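You operate a simulated robot arm through the tools that you are given. There is no shell and no other tool. Be economical: measure what you need, move in short steps, check, and stop when the job is done.

Carry out the task below with a simulated robot arm. There is one attempt and no reset: what you move stays moved.

TASK
Trim the red stick in the cream block to 55 C and store that.
Fine: grey knob, then the orange key; stand the stick back on the mat. Set down upright: red round stick.
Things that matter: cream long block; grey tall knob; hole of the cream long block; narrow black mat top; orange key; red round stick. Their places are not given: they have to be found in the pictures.

The check looks at the end state, three seconds after you hand in, the way a careful person would. Anything else that was tipped, shoved, dropped, spilled or broken makes it a failure.

THE ROBOT
A 6-joint arm with a two-finger parallel gripper, fixed in place. Base frame: the origin is at the foot of the arm, x ahead of it, y to its left, z up; the work surface is at about z = 0. Readings come in cm, degrees, newtons and seconds.
With the tool pointing down near the work surface it reaches from about 14 to 58 cm from the base axis. Its first joint turns from -66.0 to 66.0 degrees. Payload 2.1 kg.
The tool frame sits at the grasp point between the pads (the TCP): z along the fingers, y along the line on which they close. The tips reach 3 cm beyond it. Largest opening 9.4 cm; finger width 2.8, thickness 1; the body of the gripper, 5 by 9.6 cm, starts 5.5 cm behind the TCP.
Orientation is told as [roll, pitch, yaw] about the base's x, y, z axes, in that order, counted from this pose: with the fingers straight down and closing along the base's y, the tool's x points along the base's -x, its y along +y and its z along -z.

THE INTERFACE
- The arm moves only by the tool nudge_tool. Its argument "plan" is a list of rows, each a list of 7 numbers: the shift along the tool's x, y, z in cm, then the turn, a rotation vector about the tool's x, y, z in degrees, then the finger opening in cm, from 0 to 9.4. In form: [[tx, ty, tz, ax, ay, az, claw], ...]. A call has 1 to 10 rows; each row is the pose to reach, as a shift and turn from the pose commanded when the call began, along the tool's axes at that moment. Each row takes 0.2 s and may step no farther than 5 cm and 8.6 degrees from the row before; otherwise, or with a gripper value out of range, the whole call is refused. Where a pose cannot be reached the arm comes as near as it can. A force on the tool above 40 N (or 10 N above the force at the start of the call, whichever is more), or a blocked arm, ends the call early, and 0.2 s more pass. The fingers move at their own pace (about 7.2 cm/s each) and stop on an object; they squeeze with about 42 N. The grip force told is the motor's: it shows also when the fingers shut on nothing. Time passes only in rows, and 0.2 s behind the last, so rows that repeat a pose let the fingers close. It gives the time, the measured TCP pose, the force on the tool (base axes), the opening and the grip force at its end, in the units of the frame above (readings bear some noise), with the torque about the TCP (base axes, N m) and any sound that the robot's microphone picked up.
- Cameras (640 x 400 px; columns grow to the right, rows downward): "scene" is fixed at [6.73, -37.93, 49.91]; the picture's right is [0.65, -0.76, 0.00], its down [-0.38, -0.32, -0.87] and it looks along [0.66, 0.56, -0.50] (base axes); focal length 253 px, centre (320, 200). "wrist" rides on the gripper at [7.6, 1.4, -10.3] in the tool frame; the picture's right is [-0.18, 0.98, 0.00], its down [-0.75, -0.14, -0.64] and it looks along [-0.63, -0.12, 0.77] (tool axes); focal length 243 px, centre (320, 200).
- snapshot(camera): a new picture of that camera. The clock stands still meanwhile.
- point_at(camera, pixels): for up to 12 pixels [column, row] of the newest picture of that camera ("zoom" is the newest enlarged one), the place [x, y, z] in the base frame of the surface seen there, good to about 0.3 cm, but the place of the scene camera against the robot may be out by one fixed shift of up to 1.2 cm in any direction. The clock stands still meanwhile.
- zoom(camera, box): a new picture of the part [left, top, right, bottom] of that camera's present view, enlarged. The clock stands still meanwhile.
- finish_job(): hands the job in; it is judged then, once.

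Work in short steps. Measure before you move; look again where a grasp or a placing could have gone wrong, and mend it. You have 80 turns and 46 pictures in all, those below and enlarged ones among them. Open the gripper and draw the arm clear of the work before you hand the job in, unless the task says otherwise; then end with one line.

The tools are called after ">>>" as name(argument=value, ...) on one line, values as JSON. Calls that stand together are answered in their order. nudge_tool: Moves the arm, as the interface text tells. Its arguments: {"type":"object","properties":{"plan":{"type":"array"}},"required":["plan"]} The other tools are called the same way: snapshot (camera) takes a picture; point_at (camera, pixels) gives the place of the surface under pixels of a picture; zoom (camera, box) takes an enlarged picture of a part of a camera's view; finish_job () hands the job in.

At the start:

```text
t: 0.0
eef_pos: [37.88, -6.75, 33.81]
orientation: [0.1, -0.1, 0.0]
contact_force: [0.4, 0.2, -0.4]
moment: [-0.01, 0.0, 0.01]
gripper_width: 9.4
gripper_force: 0.1
```

scene: 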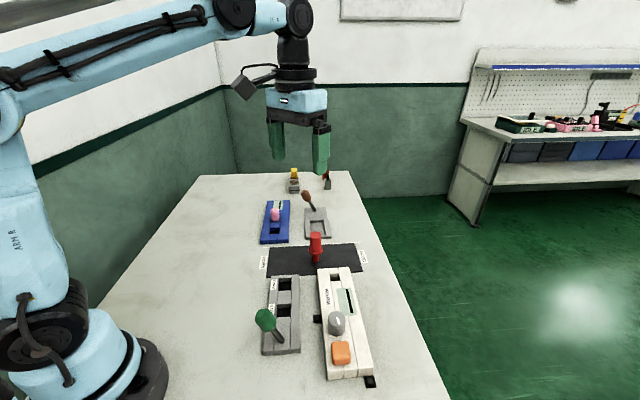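
wrist: 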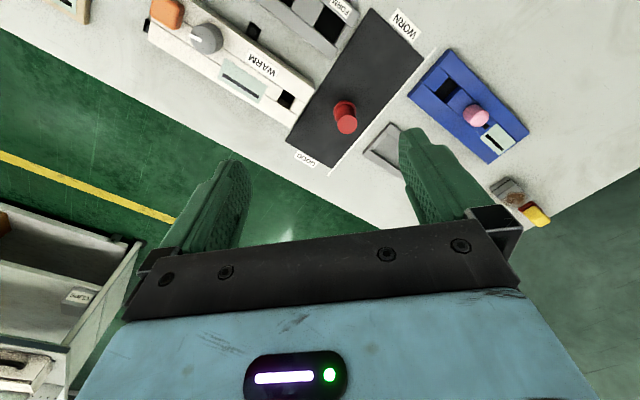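

The red stick stands on the black mat near scene (316,248), and the cream block is near (343,320). I'll enlarge both to read the details.

>>> zoom(camera="scene", box=[240, 230, 400, 390])

>>> zoom(camera="wrist", box=[140, 0, 440, 180])

>>> point_at(camera="wrist", pixels=[[345, 108], [347, 125], [286, 101], [207, 38], [166, 12], [242, 79], [300, 148], [376, 10], [421, 60], [335, 165], [355, 90], [314, 92]])

```text
2.50 times, centred on (320, 310) of scene
```

zoom: 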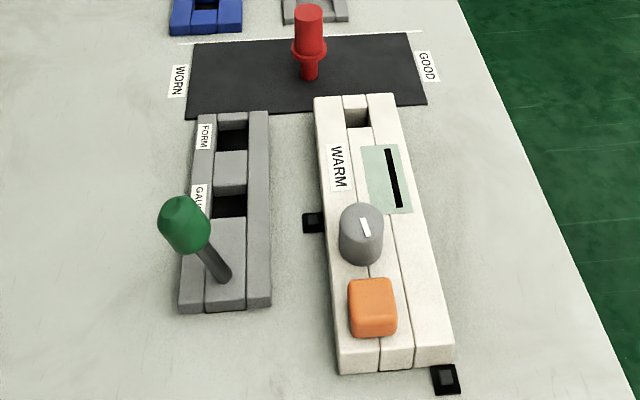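

```text
2.13 times, centred on (290, 90) of wrist
```

zoom: 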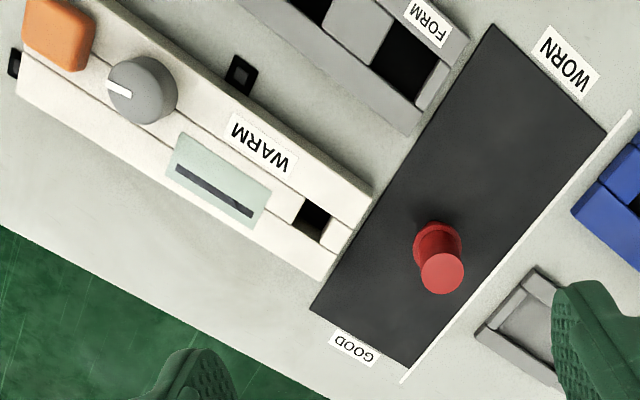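

```text
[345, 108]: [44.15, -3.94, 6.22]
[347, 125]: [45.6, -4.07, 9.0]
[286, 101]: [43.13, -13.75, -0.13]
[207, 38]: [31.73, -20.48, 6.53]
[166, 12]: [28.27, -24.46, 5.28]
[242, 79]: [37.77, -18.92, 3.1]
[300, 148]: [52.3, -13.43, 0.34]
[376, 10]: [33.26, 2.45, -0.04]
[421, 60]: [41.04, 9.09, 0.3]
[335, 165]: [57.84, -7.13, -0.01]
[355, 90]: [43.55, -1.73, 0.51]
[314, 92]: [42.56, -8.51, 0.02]
```

The stick stands at about (44,-4) with a collar. Next I'll measure the block's features from the wrist enlargement.

>>> point_at(camera="zoom", pixels=[[318, 205], [297, 228], [324, 240], [333, 218], [372, 188], [323, 280], [20, 80], [100, 5], [118, 90], [160, 85], [62, 20], [312, 222]])

>>> point_at(camera="zoom", pixels=[[442, 272], [436, 232], [420, 250], [464, 275], [437, 225], [185, 172], [252, 215], [60, 55], [40, 10], [88, 30], [145, 65], [135, 115]])

```text
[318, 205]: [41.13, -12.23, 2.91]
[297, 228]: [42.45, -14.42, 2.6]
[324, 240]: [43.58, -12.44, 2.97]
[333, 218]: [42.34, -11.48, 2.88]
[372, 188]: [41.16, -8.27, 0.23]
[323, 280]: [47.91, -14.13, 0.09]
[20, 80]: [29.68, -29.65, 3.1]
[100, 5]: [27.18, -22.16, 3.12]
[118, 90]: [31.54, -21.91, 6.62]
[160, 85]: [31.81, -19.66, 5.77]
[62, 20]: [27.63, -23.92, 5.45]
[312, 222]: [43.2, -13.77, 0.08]
```

```text
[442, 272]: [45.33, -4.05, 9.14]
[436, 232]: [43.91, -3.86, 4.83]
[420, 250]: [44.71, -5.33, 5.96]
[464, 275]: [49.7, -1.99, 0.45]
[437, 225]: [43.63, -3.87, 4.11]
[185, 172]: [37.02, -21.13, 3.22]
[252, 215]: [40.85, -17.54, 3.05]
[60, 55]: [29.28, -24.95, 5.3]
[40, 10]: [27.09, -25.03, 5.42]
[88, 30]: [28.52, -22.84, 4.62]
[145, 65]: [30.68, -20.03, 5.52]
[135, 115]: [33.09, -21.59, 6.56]
```

Stick top is at about (45.3,-4.0,9.1) and the hole at about (42.4,-12.7,3). I'll move back and lower for a closer wrist view.

>>> nudge_tool(plan=[[1.5, -0.3, 4, 0, 0, 0, 9.4], [3, -0.6, 8, 0, 0, 0, 9.4], [4.5, -0.9, 12, 0, 0, 0, 9.4], [5.9, -1.25, 15.8, 0, 0, 0, 9.4]])

>>> snapshot(camera="wrist")

```text
t: 1.0
eef_pos: [31.89, -8.15, 17.83]
orientation: [0.0, -0.2, 0.0]
contact_force: [-0.3, 0.0, 0.0]
moment: [-0.01, -0.03, -0.01]
gripper_width: 9.4
gripper_force: 0.1
```

```text
41 pictures are left
```

wrist: 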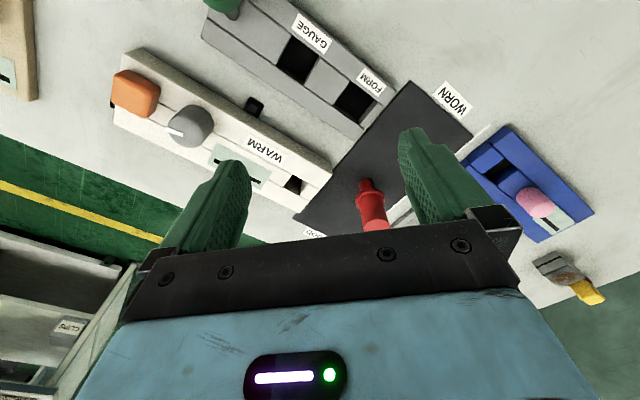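

The hole is near (293,184) and the stick near (370,205). I'll enlarge this region and measure.

>>> zoom(camera="wrist", box=[230, 110, 420, 240])

>>> point_at(camera="zoom", pixels=[[200, 225], [180, 262], [225, 285], [245, 250], [345, 215], [465, 228], [470, 260], [475, 300], [480, 380], [495, 230], [435, 235], [220, 330]])

```text
3.08 times, centred on (325, 175) of wrist
```

zoom: 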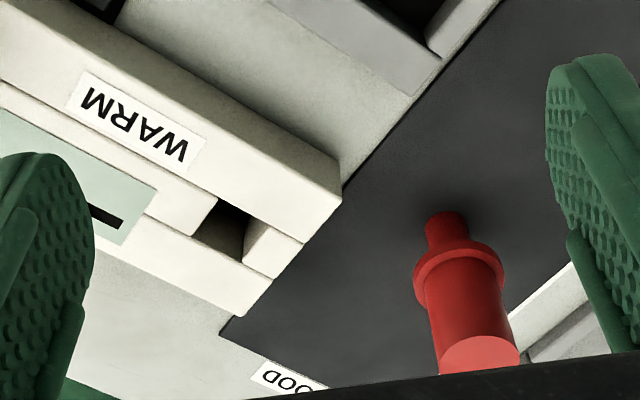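

```text
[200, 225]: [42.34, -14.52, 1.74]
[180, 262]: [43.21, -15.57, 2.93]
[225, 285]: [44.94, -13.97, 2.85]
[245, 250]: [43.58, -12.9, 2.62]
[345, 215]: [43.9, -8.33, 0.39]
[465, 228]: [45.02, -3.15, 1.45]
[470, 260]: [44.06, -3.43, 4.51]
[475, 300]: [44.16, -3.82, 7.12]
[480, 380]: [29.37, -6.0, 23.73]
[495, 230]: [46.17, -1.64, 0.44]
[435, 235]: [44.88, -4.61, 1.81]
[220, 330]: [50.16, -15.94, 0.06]
```

I'll measure the hole's rim corners more exactly, along with the stick's profile.

>>> point_at(camera="zoom", pixels=[[224, 196], [264, 224], [242, 264], [190, 238], [300, 243], [340, 190], [245, 313], [265, 150], [120, 80], [215, 190], [272, 224], [246, 268]])

>>> point_at(camera="zoom", pixels=[[425, 225], [465, 222], [445, 235], [420, 275], [500, 265], [457, 280], [430, 310], [500, 300], [465, 320], [480, 350], [445, 245], [445, 213]])

```text
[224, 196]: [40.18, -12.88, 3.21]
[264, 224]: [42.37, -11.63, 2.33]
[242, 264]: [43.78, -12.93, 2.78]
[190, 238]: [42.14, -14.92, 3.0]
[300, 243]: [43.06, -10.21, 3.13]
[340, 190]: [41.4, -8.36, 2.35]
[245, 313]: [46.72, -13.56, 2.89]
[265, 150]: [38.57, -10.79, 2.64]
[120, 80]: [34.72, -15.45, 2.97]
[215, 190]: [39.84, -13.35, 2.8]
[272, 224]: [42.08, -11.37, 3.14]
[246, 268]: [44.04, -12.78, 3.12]
```

```text
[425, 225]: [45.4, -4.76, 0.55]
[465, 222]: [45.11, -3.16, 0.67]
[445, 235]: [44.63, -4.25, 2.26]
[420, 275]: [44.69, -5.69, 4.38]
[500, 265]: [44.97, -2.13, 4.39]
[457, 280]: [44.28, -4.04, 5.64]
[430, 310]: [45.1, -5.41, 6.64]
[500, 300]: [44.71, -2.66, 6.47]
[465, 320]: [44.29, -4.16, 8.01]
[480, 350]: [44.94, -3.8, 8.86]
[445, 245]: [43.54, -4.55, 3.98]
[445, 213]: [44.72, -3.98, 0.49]
```

The stick's axis is at about (45.0,-4.0), with its body (r≈1.45) from z 4.7 to 9.2 above a collar. The hole's centre is at about (42.1,-13.0). I'll move above the stick and look at it between the fingers.

>>> nudge_tool(plan=[[-4.5, 1.4, 0, 0, 0, 0, 9.4], [-9, 2.8, 0, 0, 0, 0, 9.4], [-13.2, 4.15, 0, 0, 0, 0, 9.4], [-13.2, 4.15, 4, 0, 0, 0, 9.4], [-13.2, 4.15, 6, 0, 0, 0, 9.4]])

>>> snapshot(camera="wrist")

>>> point_at(camera="wrist", pixels=[[320, 160], [310, 165], [330, 165], [320, 180], [320, 140], [320, 200]])

```text
t: 2.2
eef_pos: [45.15, -3.8, 12.04]
orientation: [0.0, -0.1, -0.1]
contact_force: [0.1, 0.2, 0.7]
moment: [-0.02, -0.01, -0.01]
gripper_width: 9.38
gripper_force: 0.0
```

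```text
39 pictures are left
```

wrist: 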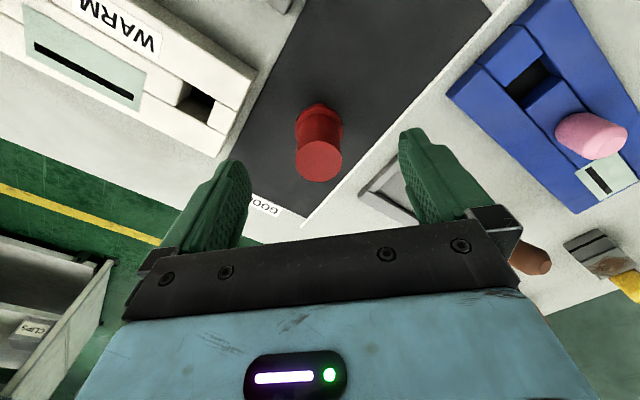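

```text
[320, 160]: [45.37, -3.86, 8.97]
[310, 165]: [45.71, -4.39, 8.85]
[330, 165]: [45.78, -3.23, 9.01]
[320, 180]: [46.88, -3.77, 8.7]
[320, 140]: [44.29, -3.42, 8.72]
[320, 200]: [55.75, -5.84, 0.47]
```

The top face's centre reads about (45.45,-3.85,8.9), so I'll go 0.3 cm forward, descend to z≈8.2 and close.

>>> nudge_tool(plan=[[-0.3, 0, 2, 0, 0, 0, 9.4], [-0.3, 0, 3.8, 0, 0, 0, 6], [-0.3, 0, 3.8, 0, 0, 0, 4], [-0.3, 0, 3.8, 0, 0, 0, 2.5], [-0.3, 0, 3.8, 0, 0, 0, 1.5], [-0.3, 0, 3.8, 0, 0, 0, 1.5]])

>>> snapshot(camera="wrist")

```text
t: 3.6
eef_pos: [45.53, -3.85, 8.23]
orientation: [0.1, -0.1, 0.1]
contact_force: [0.8, 0.0, 0.7]
moment: [0.04, -0.01, 0.01]
gripper_width: 2.81
gripper_force: 41.9
```

```text
38 pictures are left
```

wrist: 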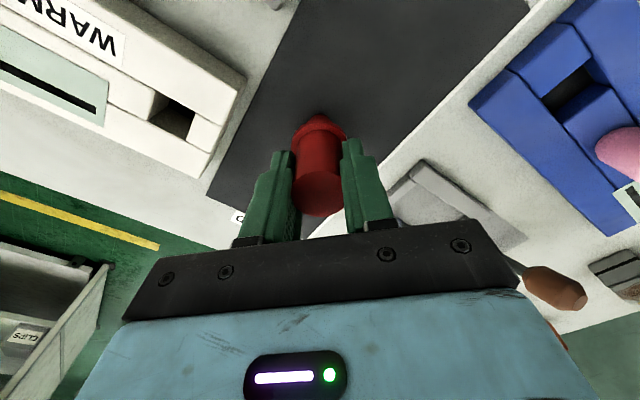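

The stick is gripped at 2.81 cm. I'll re-measure the hole corners, now in view near (172,117), and lift.

>>> point_at(camera="wrist", pixels=[[154, 91], [199, 112], [187, 140], [146, 120], [244, 80], [208, 182], [172, 105], [190, 112]])

>>> nudge_tool(plan=[[0, 0, -2, 0, 0, 0, 1.5], [0, 0, -6, 0, 0, 0, 1.5], [0, 0, -6, 0, 0, 0, 1.5]])

>>> snapshot(camera="wrist")

```text
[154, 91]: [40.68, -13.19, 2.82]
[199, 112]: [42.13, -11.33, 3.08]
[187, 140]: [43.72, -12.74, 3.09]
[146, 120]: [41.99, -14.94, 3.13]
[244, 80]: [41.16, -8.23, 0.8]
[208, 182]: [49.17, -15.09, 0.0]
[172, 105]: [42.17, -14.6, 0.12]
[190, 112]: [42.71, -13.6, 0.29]
```

```text
t: 4.4
eef_pos: [45.4, -4.0, 14.32]
orientation: [0.0, -0.1, 0.0]
contact_force: [-0.2, 0.6, -0.7]
moment: [-0.01, -0.03, 0.0]
gripper_width: 2.79
gripper_force: 42.3
```

```text
37 pictures are left
```

wrist: 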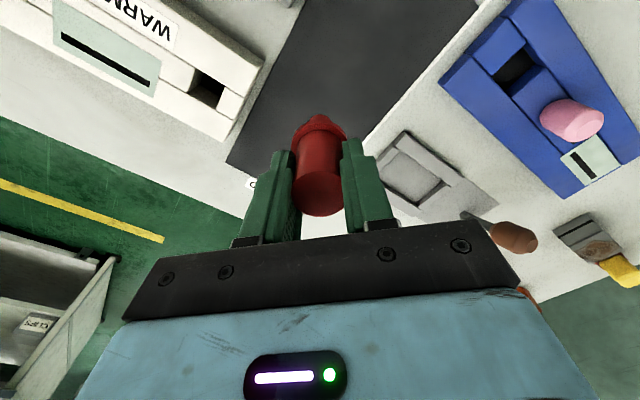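

The stick is lifted and upright. I'll carry it over the hole centre (42.13,-13.05) and look before lowering.

>>> nudge_tool(plan=[[1.2, -3.2, 0, 0, 0, 0, 1.5], [2.4, -6.4, 0, 0, 0, 0, 1.5], [3.35, -9.2, 0, 0, 0, 0, 1.5], [3.35, -9.2, 1.8, 0, 0, 0, 1.5], [3.35, -9.2, 1.8, 0, 0, 0, 1.5]])

>>> zoom(camera="wrist", box=[240, 60, 400, 220])

>>> zoom(camera="scene", box=[260, 200, 420, 360])

```text
t: 5.6
eef_pos: [42.2, -12.93, 12.44]
orientation: [0.0, -0.1, 0.0]
contact_force: [0.1, 0.6, -0.7]
moment: [-0.02, -0.01, -0.03]
gripper_width: 2.8
gripper_force: 42.0
```

```text
2.50 times, centred on (320, 140) of wrist
```

zoom: 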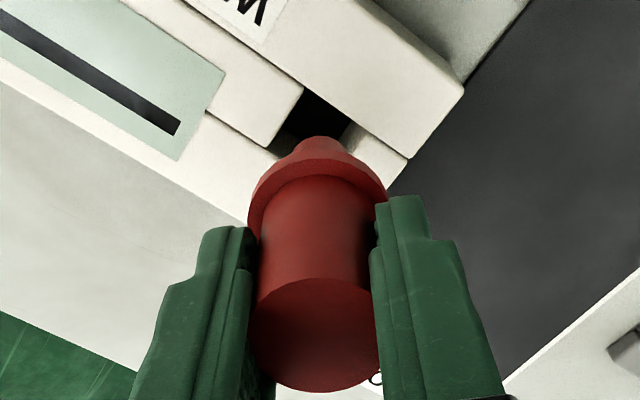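

```text
2.50 times, centred on (340, 280) of scene
```

zoom: 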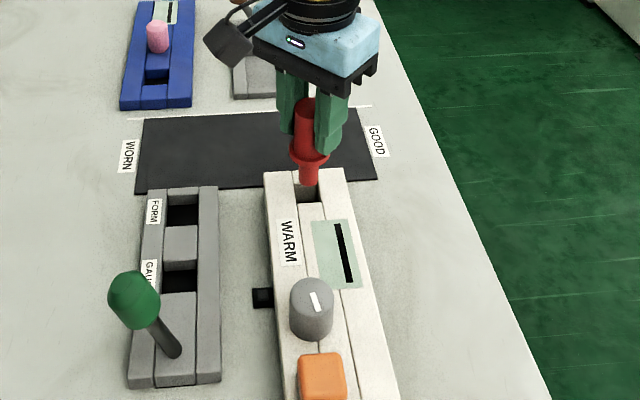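

The foot hangs just above the hole in both views. I'll lower it gradually, watching the force.

>>> nudge_tool(plan=[[0, 0, 0.6, 0, 0, 0, 1.5], [0, 0, 1.2, 0, 0, 0, 1.5], [0, 0, 1.8, 0, 0, 0, 1.5], [0, 0, 2.2, 0, 0, 0, 1.5], [0, 0, 2.2, 0, 0, 0, 1.5]])

>>> zoom(camera="scene", box=[290, 220, 390, 320])

```text
t: 6.8
eef_pos: [42.1, -13.03, 10.25]
orientation: [0.1, -0.1, 0.0]
contact_force: [0.7, 0.4, 0.4]
moment: [-0.02, 0.03, 0.01]
gripper_width: 2.83
gripper_force: 41.6
```

```text
4.00 times, centred on (340, 270) of scene
```

zoom: 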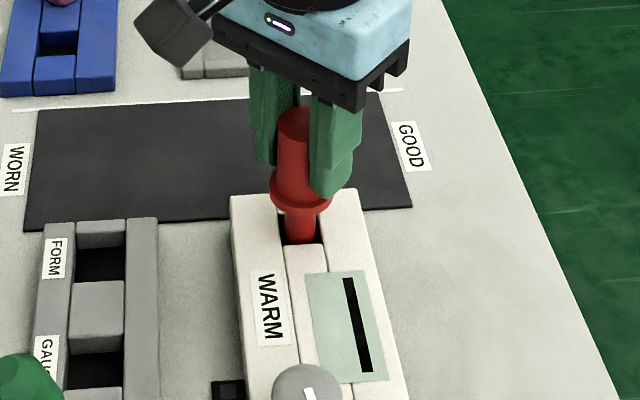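

The foot has entered the hole with no contact force. I'll continue down in fine steps.

>>> nudge_tool(plan=[[0, 0, 0.5, 0, 0, 0, 1.5], [0, 0, 1.0, 0, 0, 0, 1.5], [0, 0, 1.4, 0, 0, 0, 1.5], [0, 0, 1.7, 0, 0, 0, 1.5], [0, 0, 1.9, 0, 0, 0, 1.5], [0, 0, 1.9, 0, 0, 0, 1.5]])

>>> zoom(camera="scene", box=[290, 220, 390, 320])

```text
t: 8.2
eef_pos: [42.07, -13.05, 8.3]
orientation: [0.0, 0.0, 0.0]
contact_force: [-0.5, 0.0, 0.2]
moment: [0.0, 0.0, 0.02]
gripper_width: 2.79
gripper_force: 42.3
```

```text
4.00 times, centred on (340, 270) of scene
```

zoom: 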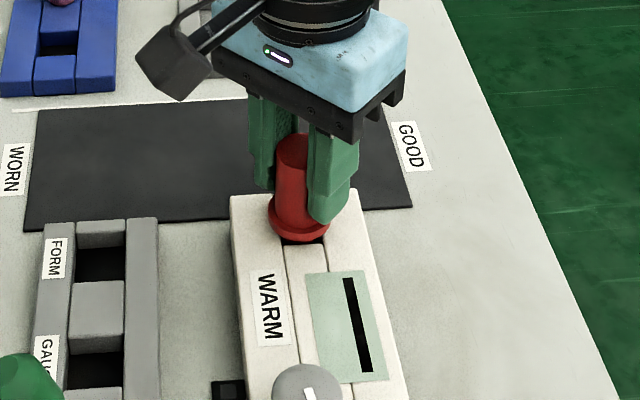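

The stick is nearly seated, still without contact. I'll lower a little more until it touches.

>>> nudge_tool(plan=[[0, 0, 0.15, 0, 0, 0, 1.5], [0, 0, 0.3, 0, 0, 0, 1.5], [0, 0, 0.4, 0, 0, 0, 1.5]])

```text
t: 9.0
eef_pos: [42.15, -12.94, 7.94]
orientation: [0.0, -0.2, 0.0]
contact_force: [-1.7, 0.8, 0.1]
moment: [-0.01, -0.05, 0.03]
gripper_width: 2.8
gripper_force: 41.9
```

Still no vertical force, so I'll go further down in small steps.

>>> nudge_tool(plan=[[0, 0, 0.15, 0, 0, 0, 1.5], [0, 0, 0.3, 0, 0, 0, 1.5], [0, 0, 0.3, 0, 0, 0, 1.5]])

>>> zoom(camera="scene", box=[290, 220, 390, 320])

```text
t: 9.8
eef_pos: [42.14, -12.96, 7.69]
orientation: [0.1, 0.0, 0.1]
contact_force: [-0.4, 1.8, 31.7]
moment: [0.12, -0.01, -0.01]
gripper_width: 2.8
gripper_force: 42.5
```

```text
4.00 times, centred on (340, 270) of scene
```

zoom: 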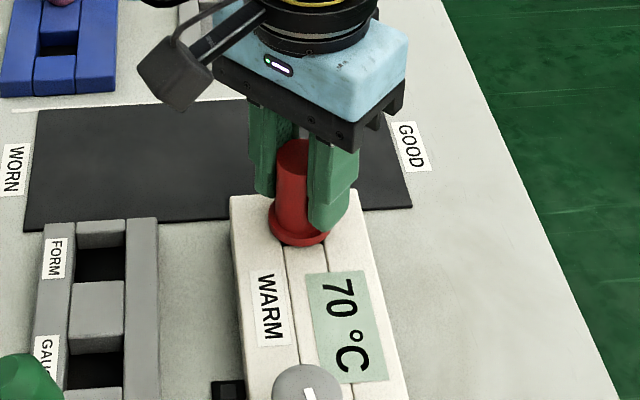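

The stick is seated and the display reads 70 °C. I'll ease off, open and go straight up.

>>> nudge_tool(plan=[[0, 0, -0.2, 0, 0, 0, 1.5], [0, 0, -0.2, 0, 0, 0, 5], [0, 0, -0.2, 0, 0, 0, 7], [0, 0, -0.2, 0, 0, 0, 7], [0, 0, -4, 0, 0, 0, 7], [0, 0, -8, 0, 0, 0, 7]])

>>> zoom(camera="scene", box=[280, 230, 400, 390])

>>> zoom(camera="wrist", box=[80, 0, 400, 200])

```text
t: 11.2
eef_pos: [42.17, -13.14, 15.59]
orientation: [0.0, -0.1, 0.0]
contact_force: [0.2, -0.3, 0.3]
moment: [0.01, -0.01, 0.0]
gripper_width: 7.02
gripper_force: 0.0
```

```text
2.50 times, centred on (340, 310) of scene
```

zoom: 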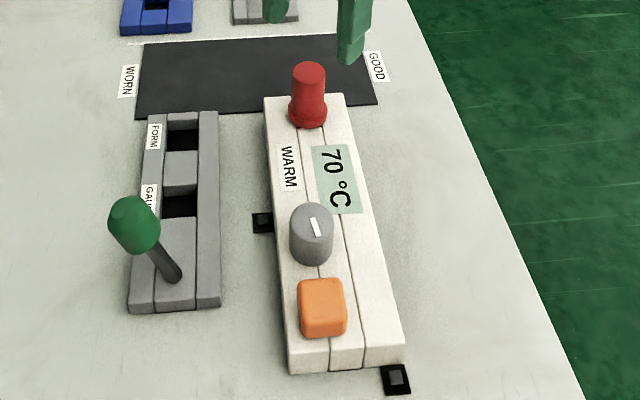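

```text
2.00 times, centred on (240, 100) of wrist
```

zoom: 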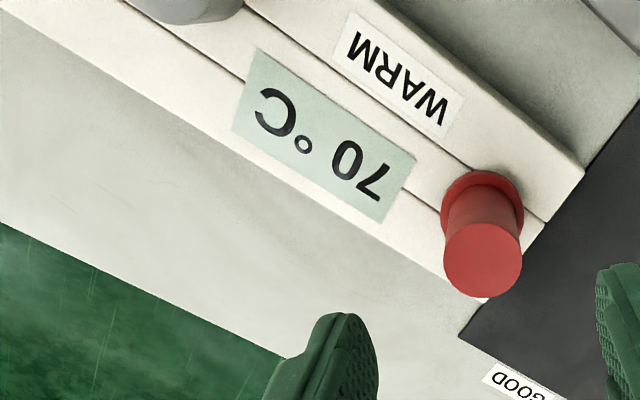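

The display reads 70 °C and the stick stands free in the hole. I'll move above the knob at about (32,-21) and look down at it.

>>> nudge_tool(plan=[[3.4, -2.7, 0, 0, 0, 0, 7], [6.8, -5.4, 0, 0, 0, 0, 7], [10.1, -8, 0, 0, 0, 0, 7], [10.1, -8, 2.6, 0, 0, 0, 7]])

>>> snapshot(camera="wrist")

>>> zoom(camera="wrist", box=[220, 90, 420, 240])

```text
t: 12.2
eef_pos: [32.06, -21.18, 12.93]
orientation: [0.0, -0.1, 0.1]
contact_force: [-0.2, -1.4, -1.1]
moment: [0.02, 0.02, -0.03]
gripper_width: 7.02
gripper_force: 0.2
```

```text
29 pictures are left
```

wrist: 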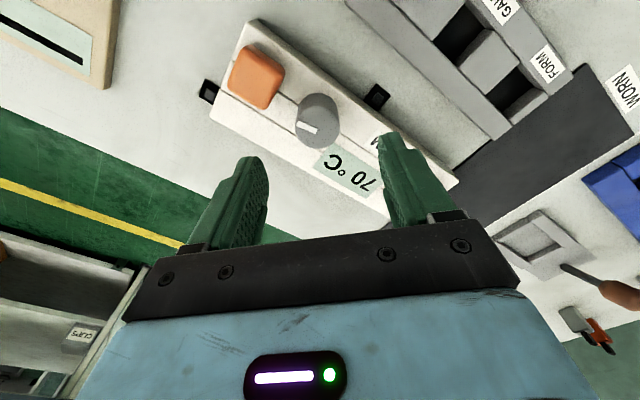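

```text
2.67 times, centred on (320, 165) of wrist
```

zoom: 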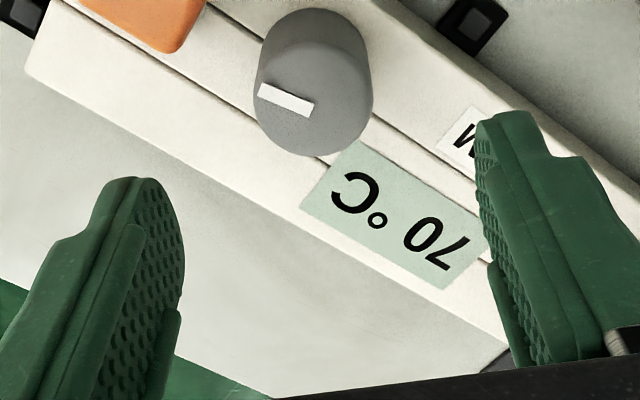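

I'll measure the knob's top circle and rim, the white mark, and the orange key.

>>> point_at(camera="zoom", pixels=[[312, 100], [262, 92], [310, 108], [260, 115], [366, 115], [305, 153], [315, 60], [258, 60], [365, 50], [310, 15], [285, 100]])

>>> point_at(camera="wrist", pixels=[[255, 80], [238, 93], [265, 103], [280, 70], [253, 50], [212, 90], [376, 96], [230, 130], [247, 25]])

```text
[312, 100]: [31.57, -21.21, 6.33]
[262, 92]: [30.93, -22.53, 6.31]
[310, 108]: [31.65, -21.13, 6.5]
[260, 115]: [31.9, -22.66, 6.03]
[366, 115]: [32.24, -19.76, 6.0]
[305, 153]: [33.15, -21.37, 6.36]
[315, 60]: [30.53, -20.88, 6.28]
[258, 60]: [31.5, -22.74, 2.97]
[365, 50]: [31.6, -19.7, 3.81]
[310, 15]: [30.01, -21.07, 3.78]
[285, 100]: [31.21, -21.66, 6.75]
```

```text
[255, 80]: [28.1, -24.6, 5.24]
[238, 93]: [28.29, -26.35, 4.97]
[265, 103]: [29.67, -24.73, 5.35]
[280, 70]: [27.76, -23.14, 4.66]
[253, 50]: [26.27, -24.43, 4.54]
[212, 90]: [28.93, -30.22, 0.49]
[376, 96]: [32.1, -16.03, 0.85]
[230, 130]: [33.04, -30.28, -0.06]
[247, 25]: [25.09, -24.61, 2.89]
```

The knob's centre is about (31.65,-21.2) with r≈1.5 and its top at z 6.4. The key is centred at about (28.1,-24.6), top z≈5.3. I'll lower with a 5 cm opening to z≈7 (tips at z 4) and grip the knob.

>>> nudge_tool(plan=[[0.35, -0.12, 0, 0, 0, 0, 5], [0.35, -0.12, 3, 0, 0, 0, 5], [0.35, -0.12, 5, 0, 0, 0, 5], [0.35, -0.12, 5.9, 0, 0, 0, 5], [0.35, -0.12, 5.9, 0, 0, 0, 3], [0.35, -0.12, 5.9, 0, 0, 0, 2.2], [0.35, -0.12, 5.9, 0, 0, 0, 2]])

>>> snapshot(camera="wrist")

```text
t: 13.8
eef_pos: [31.66, -21.21, 6.93]
orientation: [0.1, -0.1, 0.1]
contact_force: [2.4, -8.4, -5.2]
moment: [0.45, 0.08, 0.01]
gripper_width: 3.31
gripper_force: 45.1
```

```text
27 pictures are left
```

wrist: 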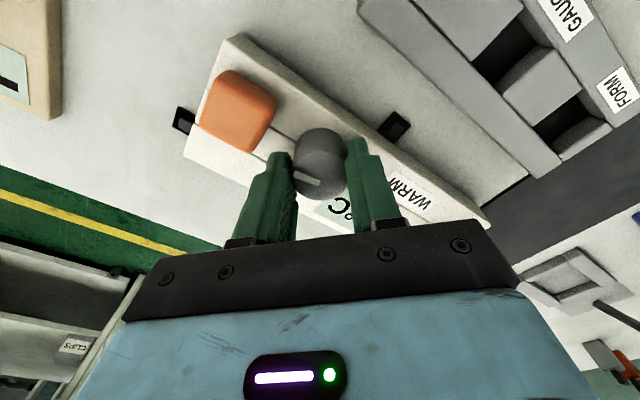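

The knob is gripped with a small sideways force. I'll shift 0.1 cm to relieve it and turn 16° counterclockwise as a trial.

>>> nudge_tool(plan=[[0, -0.1, 0, 0, 0, 0, 2], [0, -0.1, 0, 0, 0, -8, 2], [0, -0.1, 0, 0, 0, -16, 2], [0, -0.1, 0, 0, 0, -16, 2]])

>>> zoom(camera="scene", box=[280, 250, 400, 370])

```text
t: 14.8
eef_pos: [31.7, -21.3, 6.99]
orientation: [0.1, 0.0, 16.2]
contact_force: [-4.9, 6.2, -12.9]
moment: [-0.4, -0.17, 0.07]
gripper_width: 3.36
gripper_force: 44.8
```

```text
3.33 times, centred on (340, 310) of scene
```

zoom: 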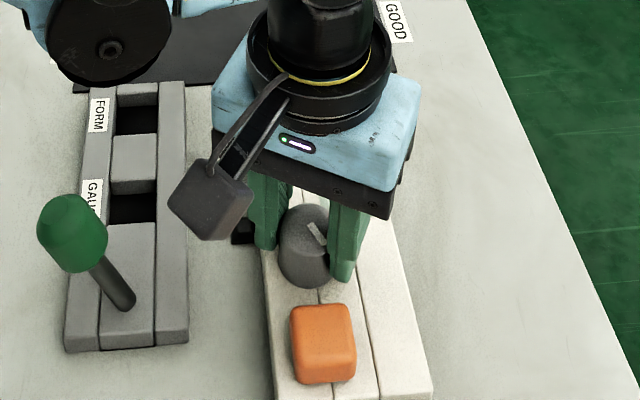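

The gripper blocks the display in this view, so I'll check the wrist camera.

>>> zoom(camera="wrist", box=[200, 80, 460, 250])

```text
2.35 times, centred on (330, 165) of wrist
```

zoom: 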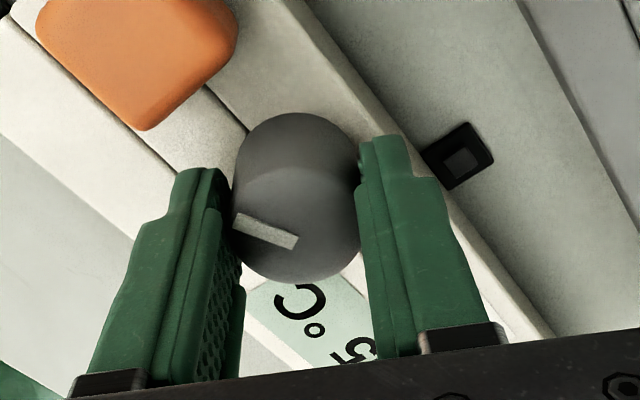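

The units digit now reads "5", but the tens digit is hidden. I'll release, lift and read it.

>>> nudge_tool(plan=[[0, 0, 0, 0, 0, 0, 4], [0, 0, 0, 0, 0, 0, 5], [0, 0, -4, 0, 0, 0, 5], [0, 0, -8, 0, 0, 0, 5]])

>>> zoom(camera="wrist", box=[200, 40, 460, 240])

```text
t: 15.8
eef_pos: [31.63, -21.33, 15.11]
orientation: [0.1, -0.1, 16.0]
contact_force: [-0.3, 0.7, 0.4]
moment: [-0.03, 0.02, 0.03]
gripper_width: 4.99
gripper_force: 0.1
```

```text
2.00 times, centred on (330, 140) of wrist
```

zoom: 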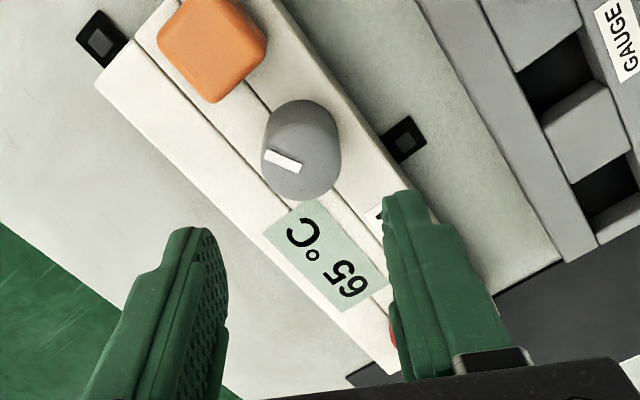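

It reads 65 °C, so counterclockwise lowers it (about 3.2° per °C). I'll regrip and turn another 32°.

>>> nudge_tool(plan=[[0, 0.05, 4, 0, 0, 0, 5], [0, 0.05, 8, 0, 0, 0, 5], [0, 0.05, 8, 0, 0, 0, 3], [0, 0.05, 8, 0, 0, 0, 2], [0, 0.05, 8, 0, 0, -8, 2], [0, 0.05, 8, 0, 0, -16, 2], [0, 0.05, 8, 0, 0, -24, 2], [0, 0.05, 8, 0, 0, -32, 2], [0, 0.05, 8, 0, 0, -32, 2]])

>>> zoom(camera="wrist", box=[200, 80, 460, 250])

```text
t: 17.8
eef_pos: [31.76, -21.24, 7.15]
orientation: [-0.2, -0.1, 48.2]
contact_force: [18.7, -14.2, -10.2]
moment: [-0.38, 0.74, 0.01]
gripper_width: 3.33
gripper_force: 45.0
```

```text
2.35 times, centred on (330, 165) of wrist
```

zoom: 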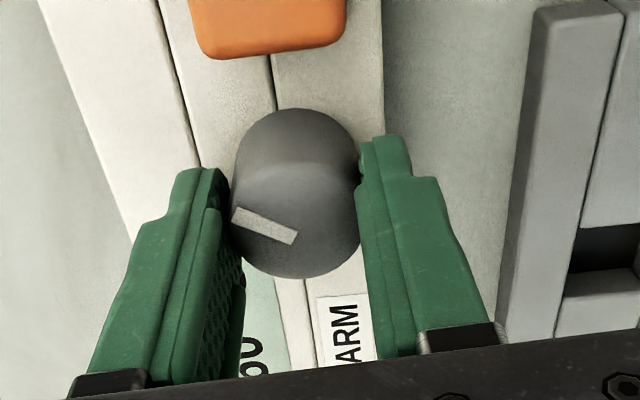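

The display is mostly hidden by the finger, so I'll release, lift and read it.

>>> nudge_tool(plan=[[0, 0, 0, 0, 0, 0, 4], [0, 0, 0, 0, 0, 0, 5], [0, 0, -4, 0, 0, 0, 5], [0, 0, -8, 0, 0, 0, 5]])

>>> zoom(camera="scene", box=[280, 230, 400, 390])

>>> zoom(camera="wrist", box=[200, 40, 460, 240])

```text
t: 18.8
eef_pos: [31.6, -21.26, 15.15]
orientation: [0.1, -0.1, 48.0]
contact_force: [-0.4, -0.2, 0.0]
moment: [0.0, -0.02, 0.0]
gripper_width: 4.98
gripper_force: 0.1
```

```text
2.50 times, centred on (340, 310) of scene
```

zoom: 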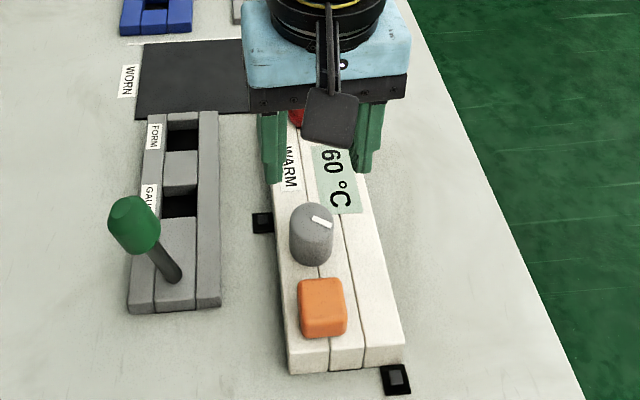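

```text
2.00 times, centred on (330, 140) of wrist
```

zoom: 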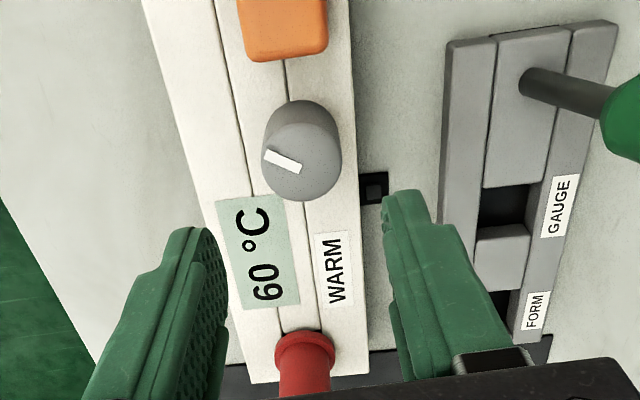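

It now reads 60 °C, so the knob moves in coarse 5 °C steps of about 20–30°. I'll regrip slightly recentred, turn another 24° and release with a small opening to stay clear of the key.

>>> nudge_tool(plan=[[0, -0.12, 4, 0, 0, 0, 5], [0, -0.12, 8, 0, 0, 0, 5], [0, -0.12, 8, 0, 0, 0, 3], [0, -0.12, 8, 0, 0, 0, 2], [0, -0.12, 8, 0, 0, -8, 2], [0, -0.12, 8, 0, 0, -16, 2], [0, -0.12, 8, 0, 0, -24, 2], [0, -0.12, 8, 0, 0, -24, 2]])

>>> nudge_tool(plan=[[0, 0, 0, 0, 0, 0, 4.2], [0, 0, 0, 0, 0, 0, 4.2], [0, 0, -4, 0, 0, 0, 4.2], [0, 0, -8, 0, 0, 0, 4.2]])

>>> zoom(camera="scene", box=[280, 230, 400, 390])

```text
t: 20.6
eef_pos: [31.8, -21.3, 7.04]
orientation: [-0.1, -0.2, 72.2]
contact_force: [12.1, 0.0, -33.0]
moment: [0.32, 0.36, -0.01]
gripper_width: 3.31
gripper_force: 45.3
```

```text
t: 21.6
eef_pos: [31.93, -21.25, 15.08]
orientation: [-0.1, -0.1, 72.0]
contact_force: [-0.7, -0.1, -0.1]
moment: [0.02, -0.05, 0.01]
gripper_width: 4.19
gripper_force: 0.1
```

```text
2.50 times, centred on (340, 310) of scene
```

zoom: 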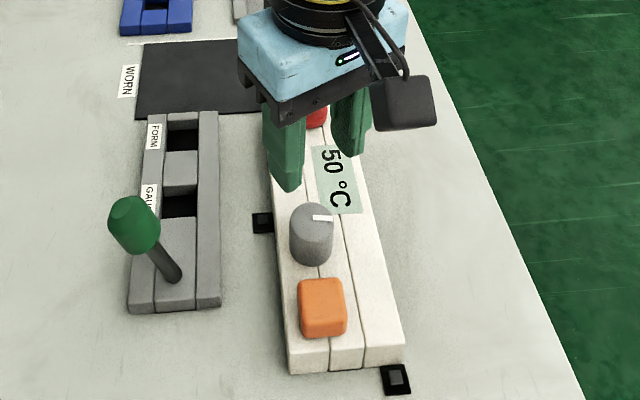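

It reads 50 °C. All readings fit about 20° per 5 °C, so 55 °C lies at 60° total and I'll turn back 12° clockwise.

>>> nudge_tool(plan=[[0, 0, 4, 0, 0, 0, 4.2], [0, 0, 8, 0, 0, 0, 4.2], [0, 0, 8, 0, 0, 0, 3], [0, 0, 8, 0, 0, 0, 2], [0, 0, 8, 0, 0, 6, 2], [0, 0, 8, 0, 0, 12, 2], [0, 0, 8, 0, 0, 12, 2]])

>>> nudge_tool(plan=[[0, 0, 0, 0, 0, 0, 4.2], [0, 0, 0, 0, 0, 0, 4.2], [0, 0, -4, 0, 0, 0, 4.2], [0, 0, -8, 0, 0, 0, 4.2]])

>>> zoom(camera="scene", box=[280, 230, 400, 390])

```text
t: 23.2
eef_pos: [31.81, -21.29, 7.08]
orientation: [0.0, 0.1, 60.1]
contact_force: [-16.1, 3.4, 32.0]
moment: [-0.11, 0.04, 0.05]
gripper_width: 3.35
gripper_force: 44.9
```

```text
t: 24.2
eef_pos: [31.83, -21.31, 15.19]
orientation: [0.0, -0.3, 60.0]
contact_force: [-1.0, -1.1, -0.9]
moment: [0.0, -0.02, 0.0]
gripper_width: 4.21
gripper_force: 0.0
```

```text
2.50 times, centred on (340, 310) of scene
```

zoom: 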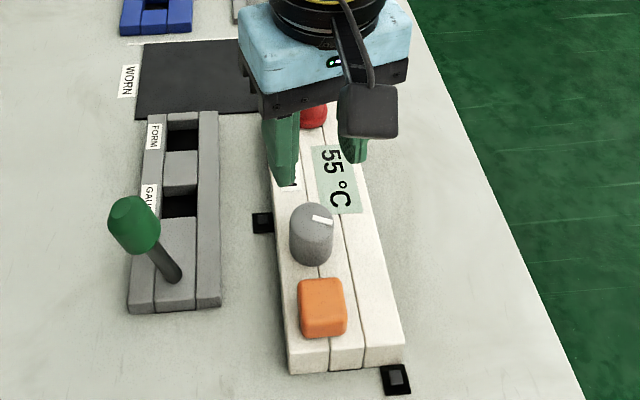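

The display reads 55 °C. Next I'll go over the orange key at (28.05,-24.6) with closed fingers, stopping with the tips about 1.3 cm above it.

>>> nudge_tool(plan=[[2.35, 0.8, 0, 0, 0, 0, 0], [4.67, 1.6, 0, 0, 0, 0, 0], [4.67, 1.6, 3, 0, 0, 0, 0], [4.67, 1.6, 5.6, 0, 0, 0, 0], [4.67, 1.6, 5.6, 0, 0, 0, 0]])

>>> zoom(camera="scene", box=[280, 230, 400, 390])

>>> zoom(camera="wrist", box=[200, 40, 460, 240])

```text
t: 25.4
eef_pos: [28.04, -24.52, 9.46]
orientation: [0.0, -0.1, 60.0]
contact_force: [0.1, -0.6, 0.2]
moment: [-0.03, 0.02, -0.02]
gripper_width: 0.02
gripper_force: 32.7
```

```text
2.50 times, centred on (340, 310) of scene
```

zoom: 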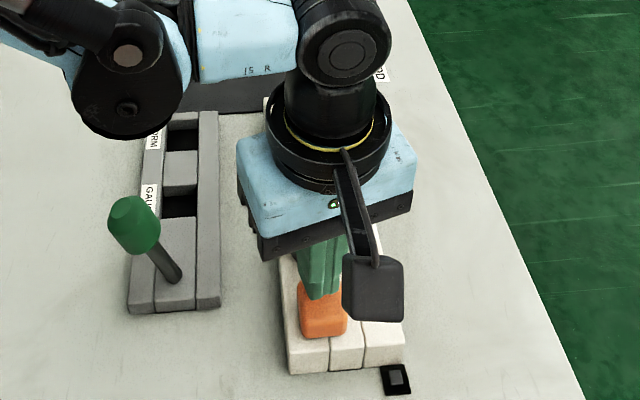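

```text
2.00 times, centred on (330, 140) of wrist
```

zoom: 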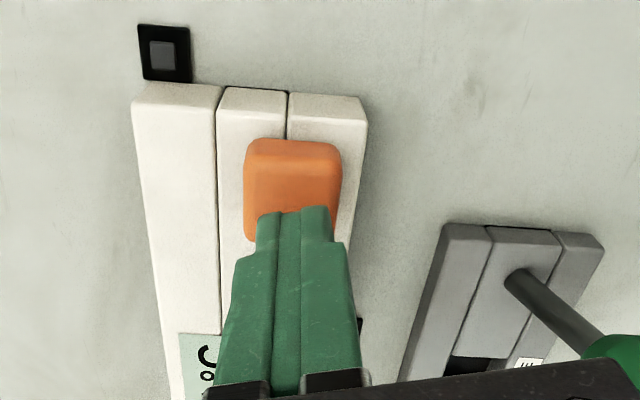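

The closed tips are over the key. I'll press down gently in small steps.

>>> nudge_tool(plan=[[0, 0, 0.5, 0, 0, 0, 0], [0, 0, 0.9, 0, 0, 0, 0], [0, 0, 1.1, 0, 0, 0, 0], [0, 0, 1.3, 0, 0, 0, 0], [0, 0, 1.45, 0, 0, 0, 0]])

```text
t: 26.6
eef_pos: [28.02, -24.54, 7.94]
orientation: [-0.1, -0.1, 60.0]
contact_force: [0.0, 0.8, 1.2]
moment: [0.0, -0.02, 0.0]
gripper_width: 0.02
gripper_force: 33.1
```

Barely any force so far, so I'll keep pressing in 0.1 cm steps.

>>> nudge_tool(plan=[[0, 0, 0.1, 0, 0, 0, 0], [0, 0, 0.2, 0, 0, 0, 0], [0, 0, 0.3, 0, 0, 0, 0]])

```text
t: 27.4
eef_pos: [28.08, -24.51, 7.88]
orientation: [0.1, -0.1, 60.0]
contact_force: [-1.4, 0.7, 2.2]
moment: [0.0, 0.05, -0.05]
gripper_width: 0.0
gripper_force: 33.3
heard: click
```

A click was heard, so the key was pressed. I'll go straight up, move clear and read the display.

>>> nudge_tool(plan=[[0, 0, -2, 0, 0, 0, 0], [0, 0, -6, 0, 0, 0, 0], [-3, -1, -8, 0, 0, 0, 3], [-6, -2, -8, 0, 0, 0, 6]])

>>> zoom(camera="scene", box=[280, 230, 400, 390])

```text
t: 28.4
eef_pos: [32.63, -20.45, 15.59]
orientation: [0.0, -0.1, 60.0]
contact_force: [0.6, 0.7, 0.2]
moment: [-0.04, 0.03, 0.02]
gripper_width: 5.97
gripper_force: 0.1
```

```text
2.50 times, centred on (340, 310) of scene
```

zoom: 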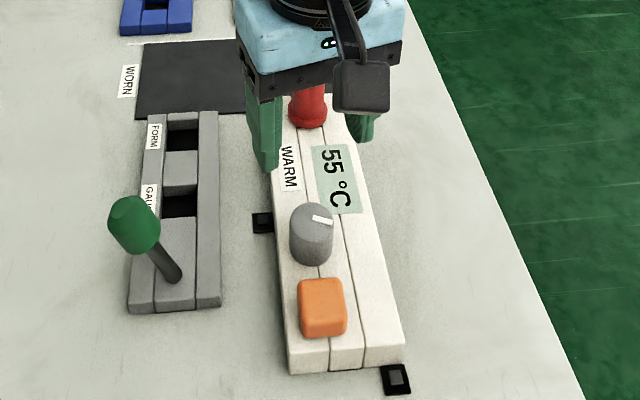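

The display holds 55 °C after the click. I'll turn the wrist back to yaw 0 and move above the stick in the hole.

>>> nudge_tool(plan=[[-1.4, -0.56, -1, 0, 0, 7.5, 8], [-2.8, -1.12, -1, 0, 0, 15, 8], [-4.2, -1.7, -1, 0, 0, 22.5, 8], [-5.6, -2.25, -1, 0, 0, 30, 8], [-7, -2.8, -1, 0, 0, 37.5, 8], [-8.4, -3.4, -1, 0, 0, 45, 8], [-9.8, -3.95, -1, 0, 0, 52.5, 8], [-11.2, -4.5, -1, 0, 0, 60, 8], [-11.2, -4.5, -1, 0, 0, 60, 8]])

>>> snapshot(camera="wrist")

>>> point_at(camera="wrist", pixels=[[320, 140], [320, 130], [310, 135], [330, 135], [320, 150]])

```text
t: 30.4
eef_pos: [42.23, -12.69, 16.63]
orientation: [0.0, -0.1, 0.1]
contact_force: [-0.7, -0.2, 0.9]
moment: [-0.02, 0.0, 0.03]
gripper_width: 8.01
gripper_force: 0.1
```

```text
15 pictures are left
```

wrist: 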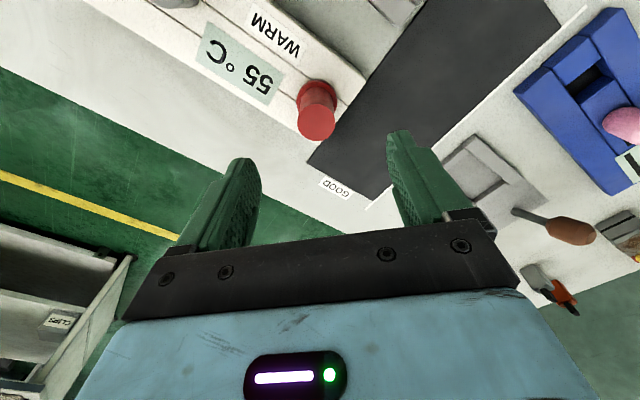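

```text
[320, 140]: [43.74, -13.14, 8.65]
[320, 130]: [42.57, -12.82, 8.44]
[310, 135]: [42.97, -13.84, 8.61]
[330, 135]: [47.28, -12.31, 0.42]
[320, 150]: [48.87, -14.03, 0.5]
```

The stick's top centre is about (42.1,-13.1,8.5). I'll descend and grip it at the same height as before (z≈7.75).

>>> nudge_tool(plan=[[0.1, -0.36, 2, 0, 0, 0, 8], [0.1, -0.36, 5.5, 0, 0, 0, 8], [0.1, -0.36, 8.8, 0, 0, 0, 8], [0.1, -0.36, 8.8, 0, 0, 0, 5], [0.1, -0.36, 8.8, 0, 0, 0, 3], [0.1, -0.36, 8.8, 0, 0, 0, 1.5], [0.1, -0.36, 8.8, 0, 0, 0, 1.5]])

```text
t: 32.0
eef_pos: [42.19, -13.11, 7.88]
orientation: [0.1, -0.1, 0.0]
contact_force: [0.8, 0.6, -1.1]
moment: [0.07, 0.04, -0.02]
gripper_width: 2.77
gripper_force: 42.2
```

It is gripped at 2.77 cm. I'll lift straight out, carry it back to its former spot (45.4,-3.9) on the mat, and check.

>>> nudge_tool(plan=[[0, 0, -1, 0, 0, 0, 1.5], [0, 0, -3, 0, 0, 0, 1.5], [0, 0, -6.5, 0, 0, 0, 1.5], [-1.1, 3.1, -6.5, 0, 0, 0, 1.5], [-2.2, 6.2, -6.5, 0, 0, 0, 1.5], [-3.25, 9.15, -6.5, 0, 0, 0, 1.5], [-3.25, 9.15, -6.5, 0, 0, 0, 1.5], [-3.25, 9.15, -3.5, 0, 0, 0, 1.5], [-3.25, 9.15, -3.5, 0, 0, 0, 1.5]])

>>> snapshot(camera="scene")

>>> snapshot(camera="wrist")

```text
t: 34.0
eef_pos: [45.26, -3.87, 11.45]
orientation: [0.0, -0.1, 0.1]
contact_force: [-0.6, -0.4, -0.2]
moment: [0.02, -0.01, 0.03]
gripper_width: 2.81
gripper_force: 41.4
```

```text
14 pictures are left
```

scene: 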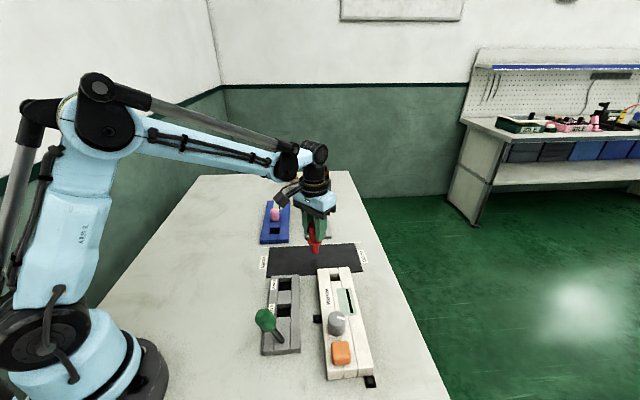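

```text
13 pictures are left
```

wrist: 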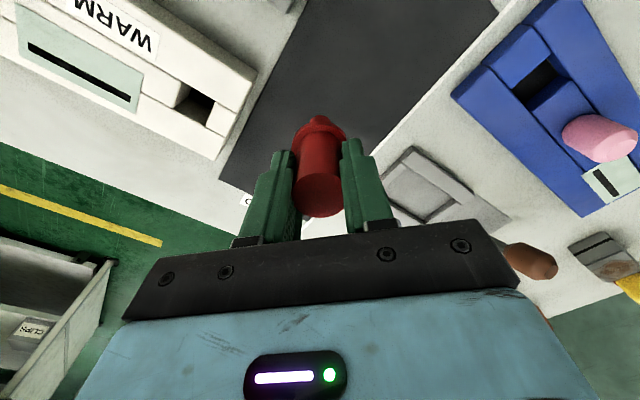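

The stick is upright above the mat. I'll lower it to near contact, expected around z 8.3.

>>> nudge_tool(plan=[[0, 0, 1.2, 0, 0, 0, 1.5], [0, 0, 2.3, 0, 0, 0, 1.5], [0, 0, 2.7, 0, 0, 0, 1.5], [0, 0, 2.9, 0, 0, 0, 1.5], [0, 0, 3.0, 0, 0, 0, 1.5], [0, 0, 3.0, 0, 0, 0, 1.5]])

```text
t: 35.4
eef_pos: [45.45, -4.05, 8.42]
orientation: [0.0, -0.1, 0.0]
contact_force: [-0.6, 0.2, -0.3]
moment: [0.01, 0.05, -0.01]
gripper_width: 2.79
gripper_force: 41.8
```

No contact yet, so I'll lower in tiny steps.

>>> nudge_tool(plan=[[0, 0, 0.05, 0, 0, 0, 1.5], [0, 0, 0.1, 0, 0, 0, 1.5], [0, 0, 0.1, 0, 0, 0, 1.5]])

```text
t: 36.2
eef_pos: [45.46, -4.06, 8.38]
orientation: [0.0, -0.2, 0.0]
contact_force: [-0.2, -0.7, -1.4]
moment: [0.01, 0.03, -0.02]
gripper_width: 2.77
gripper_force: 41.8
```

>>> nudge_tool(plan=[[0, 0, 0.05, 0, 0, 0, 1.5], [0, 0, 0.1, 0, 0, 0, 1.5], [0, 0, 0.1, 0, 0, 0, 1.5]])

>>> zoom(camera="scene", box=[270, 200, 370, 290])

```text
t: 37.0
eef_pos: [45.53, -3.95, 8.3]
orientation: [-0.1, 0.0, 0.0]
contact_force: [0.3, -0.6, -0.3]
moment: [-0.01, -0.02, -0.02]
gripper_width: 2.79
gripper_force: 42.5
```

```text
4.44 times, centred on (320, 245) of scene
```

zoom: 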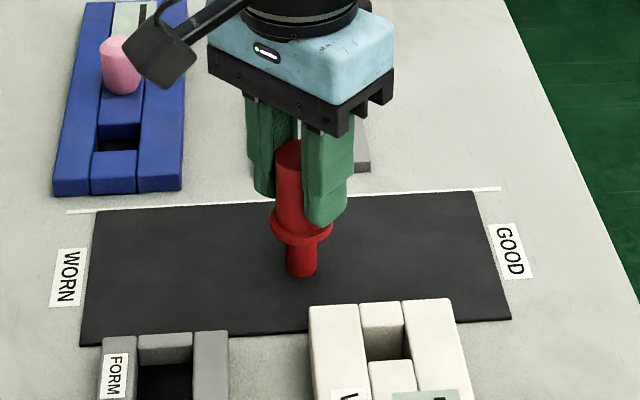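

Very near the mat but still no load (z 8.3). I'll step down a bit further until a force shows.

>>> nudge_tool(plan=[[0, 0, 0.06, 0, 0, 0, 1.5], [0, 0, 0.12, 0, 0, 0, 1.5], [0, 0, 0.12, 0, 0, 0, 1.5]])

```text
t: 37.8
eef_pos: [45.49, -4.04, 8.22]
orientation: [0.1, -0.1, -0.1]
contact_force: [-0.1, 1.4, 15.4]
moment: [0.07, -0.01, 0.03]
gripper_width: 2.79
gripper_force: 41.6
```

Contact shows at 15 N, so the stick is standing on the mat. I'll ease off slightly, open and rise straight up.

>>> nudge_tool(plan=[[0, 0, -0.05, 0, 0, 0, 1.5], [0, 0, -0.05, 0, 0, 0, 4], [0, 0, -0.05, 0, 0, 0, 6], [0, 0, -0.05, 0, 0, 0, 7], [0, 0, -3, 0, 0, 0, 7], [0, 0, -7, 0, 0, 0, 7], [0, 0, -11, 0, 0, 0, 7], [4, 0, -14, 0, 0, 0, 7], [8, 0, -16, 0, 0, 0, 7]])

>>> snapshot(camera="scene")

>>> zoom(camera="scene", box=[240, 200, 400, 390])

```text
t: 39.8
eef_pos: [37.3, -4.14, 24.21]
orientation: [0.0, -0.1, 0.1]
contact_force: [0.9, -0.6, -0.2]
moment: [0.03, 0.04, 0.02]
gripper_width: 7.03
gripper_force: 0.1
```

```text
11 pictures are left
```

scene: 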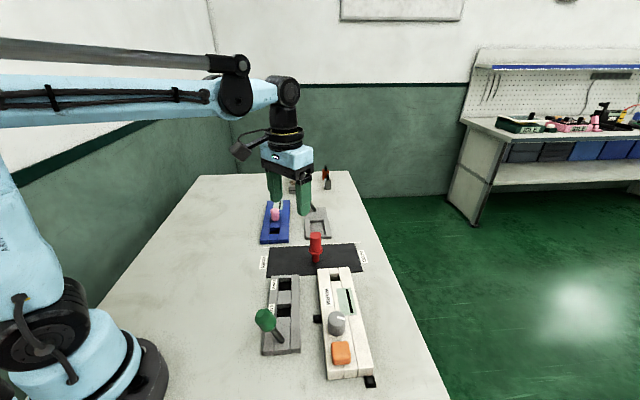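

```text
2.11 times, centred on (320, 295) of scene
```

zoom: 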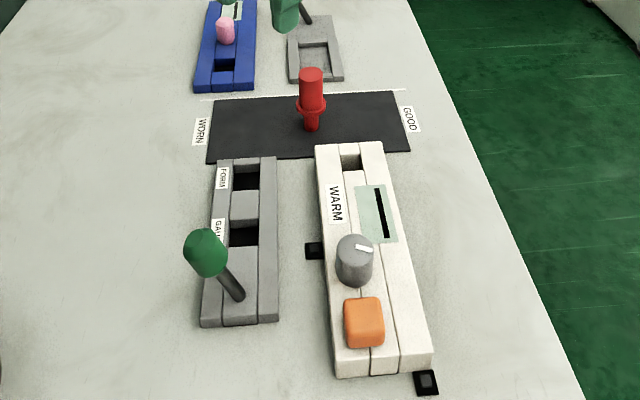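

The stick stands upright on the mat at its former spot, nothing else has moved, and the arm is clear with the gripper open. I'm handing in.

>>> finish_job()

```text
The job is handed in.
```

I set the red stick to 55 °C in the cream block and pressed the orange key to store it. The key clicked and the display still read 55 °C, though nothing on the block confirmed the value was saved; the stick is back upright on the mat.
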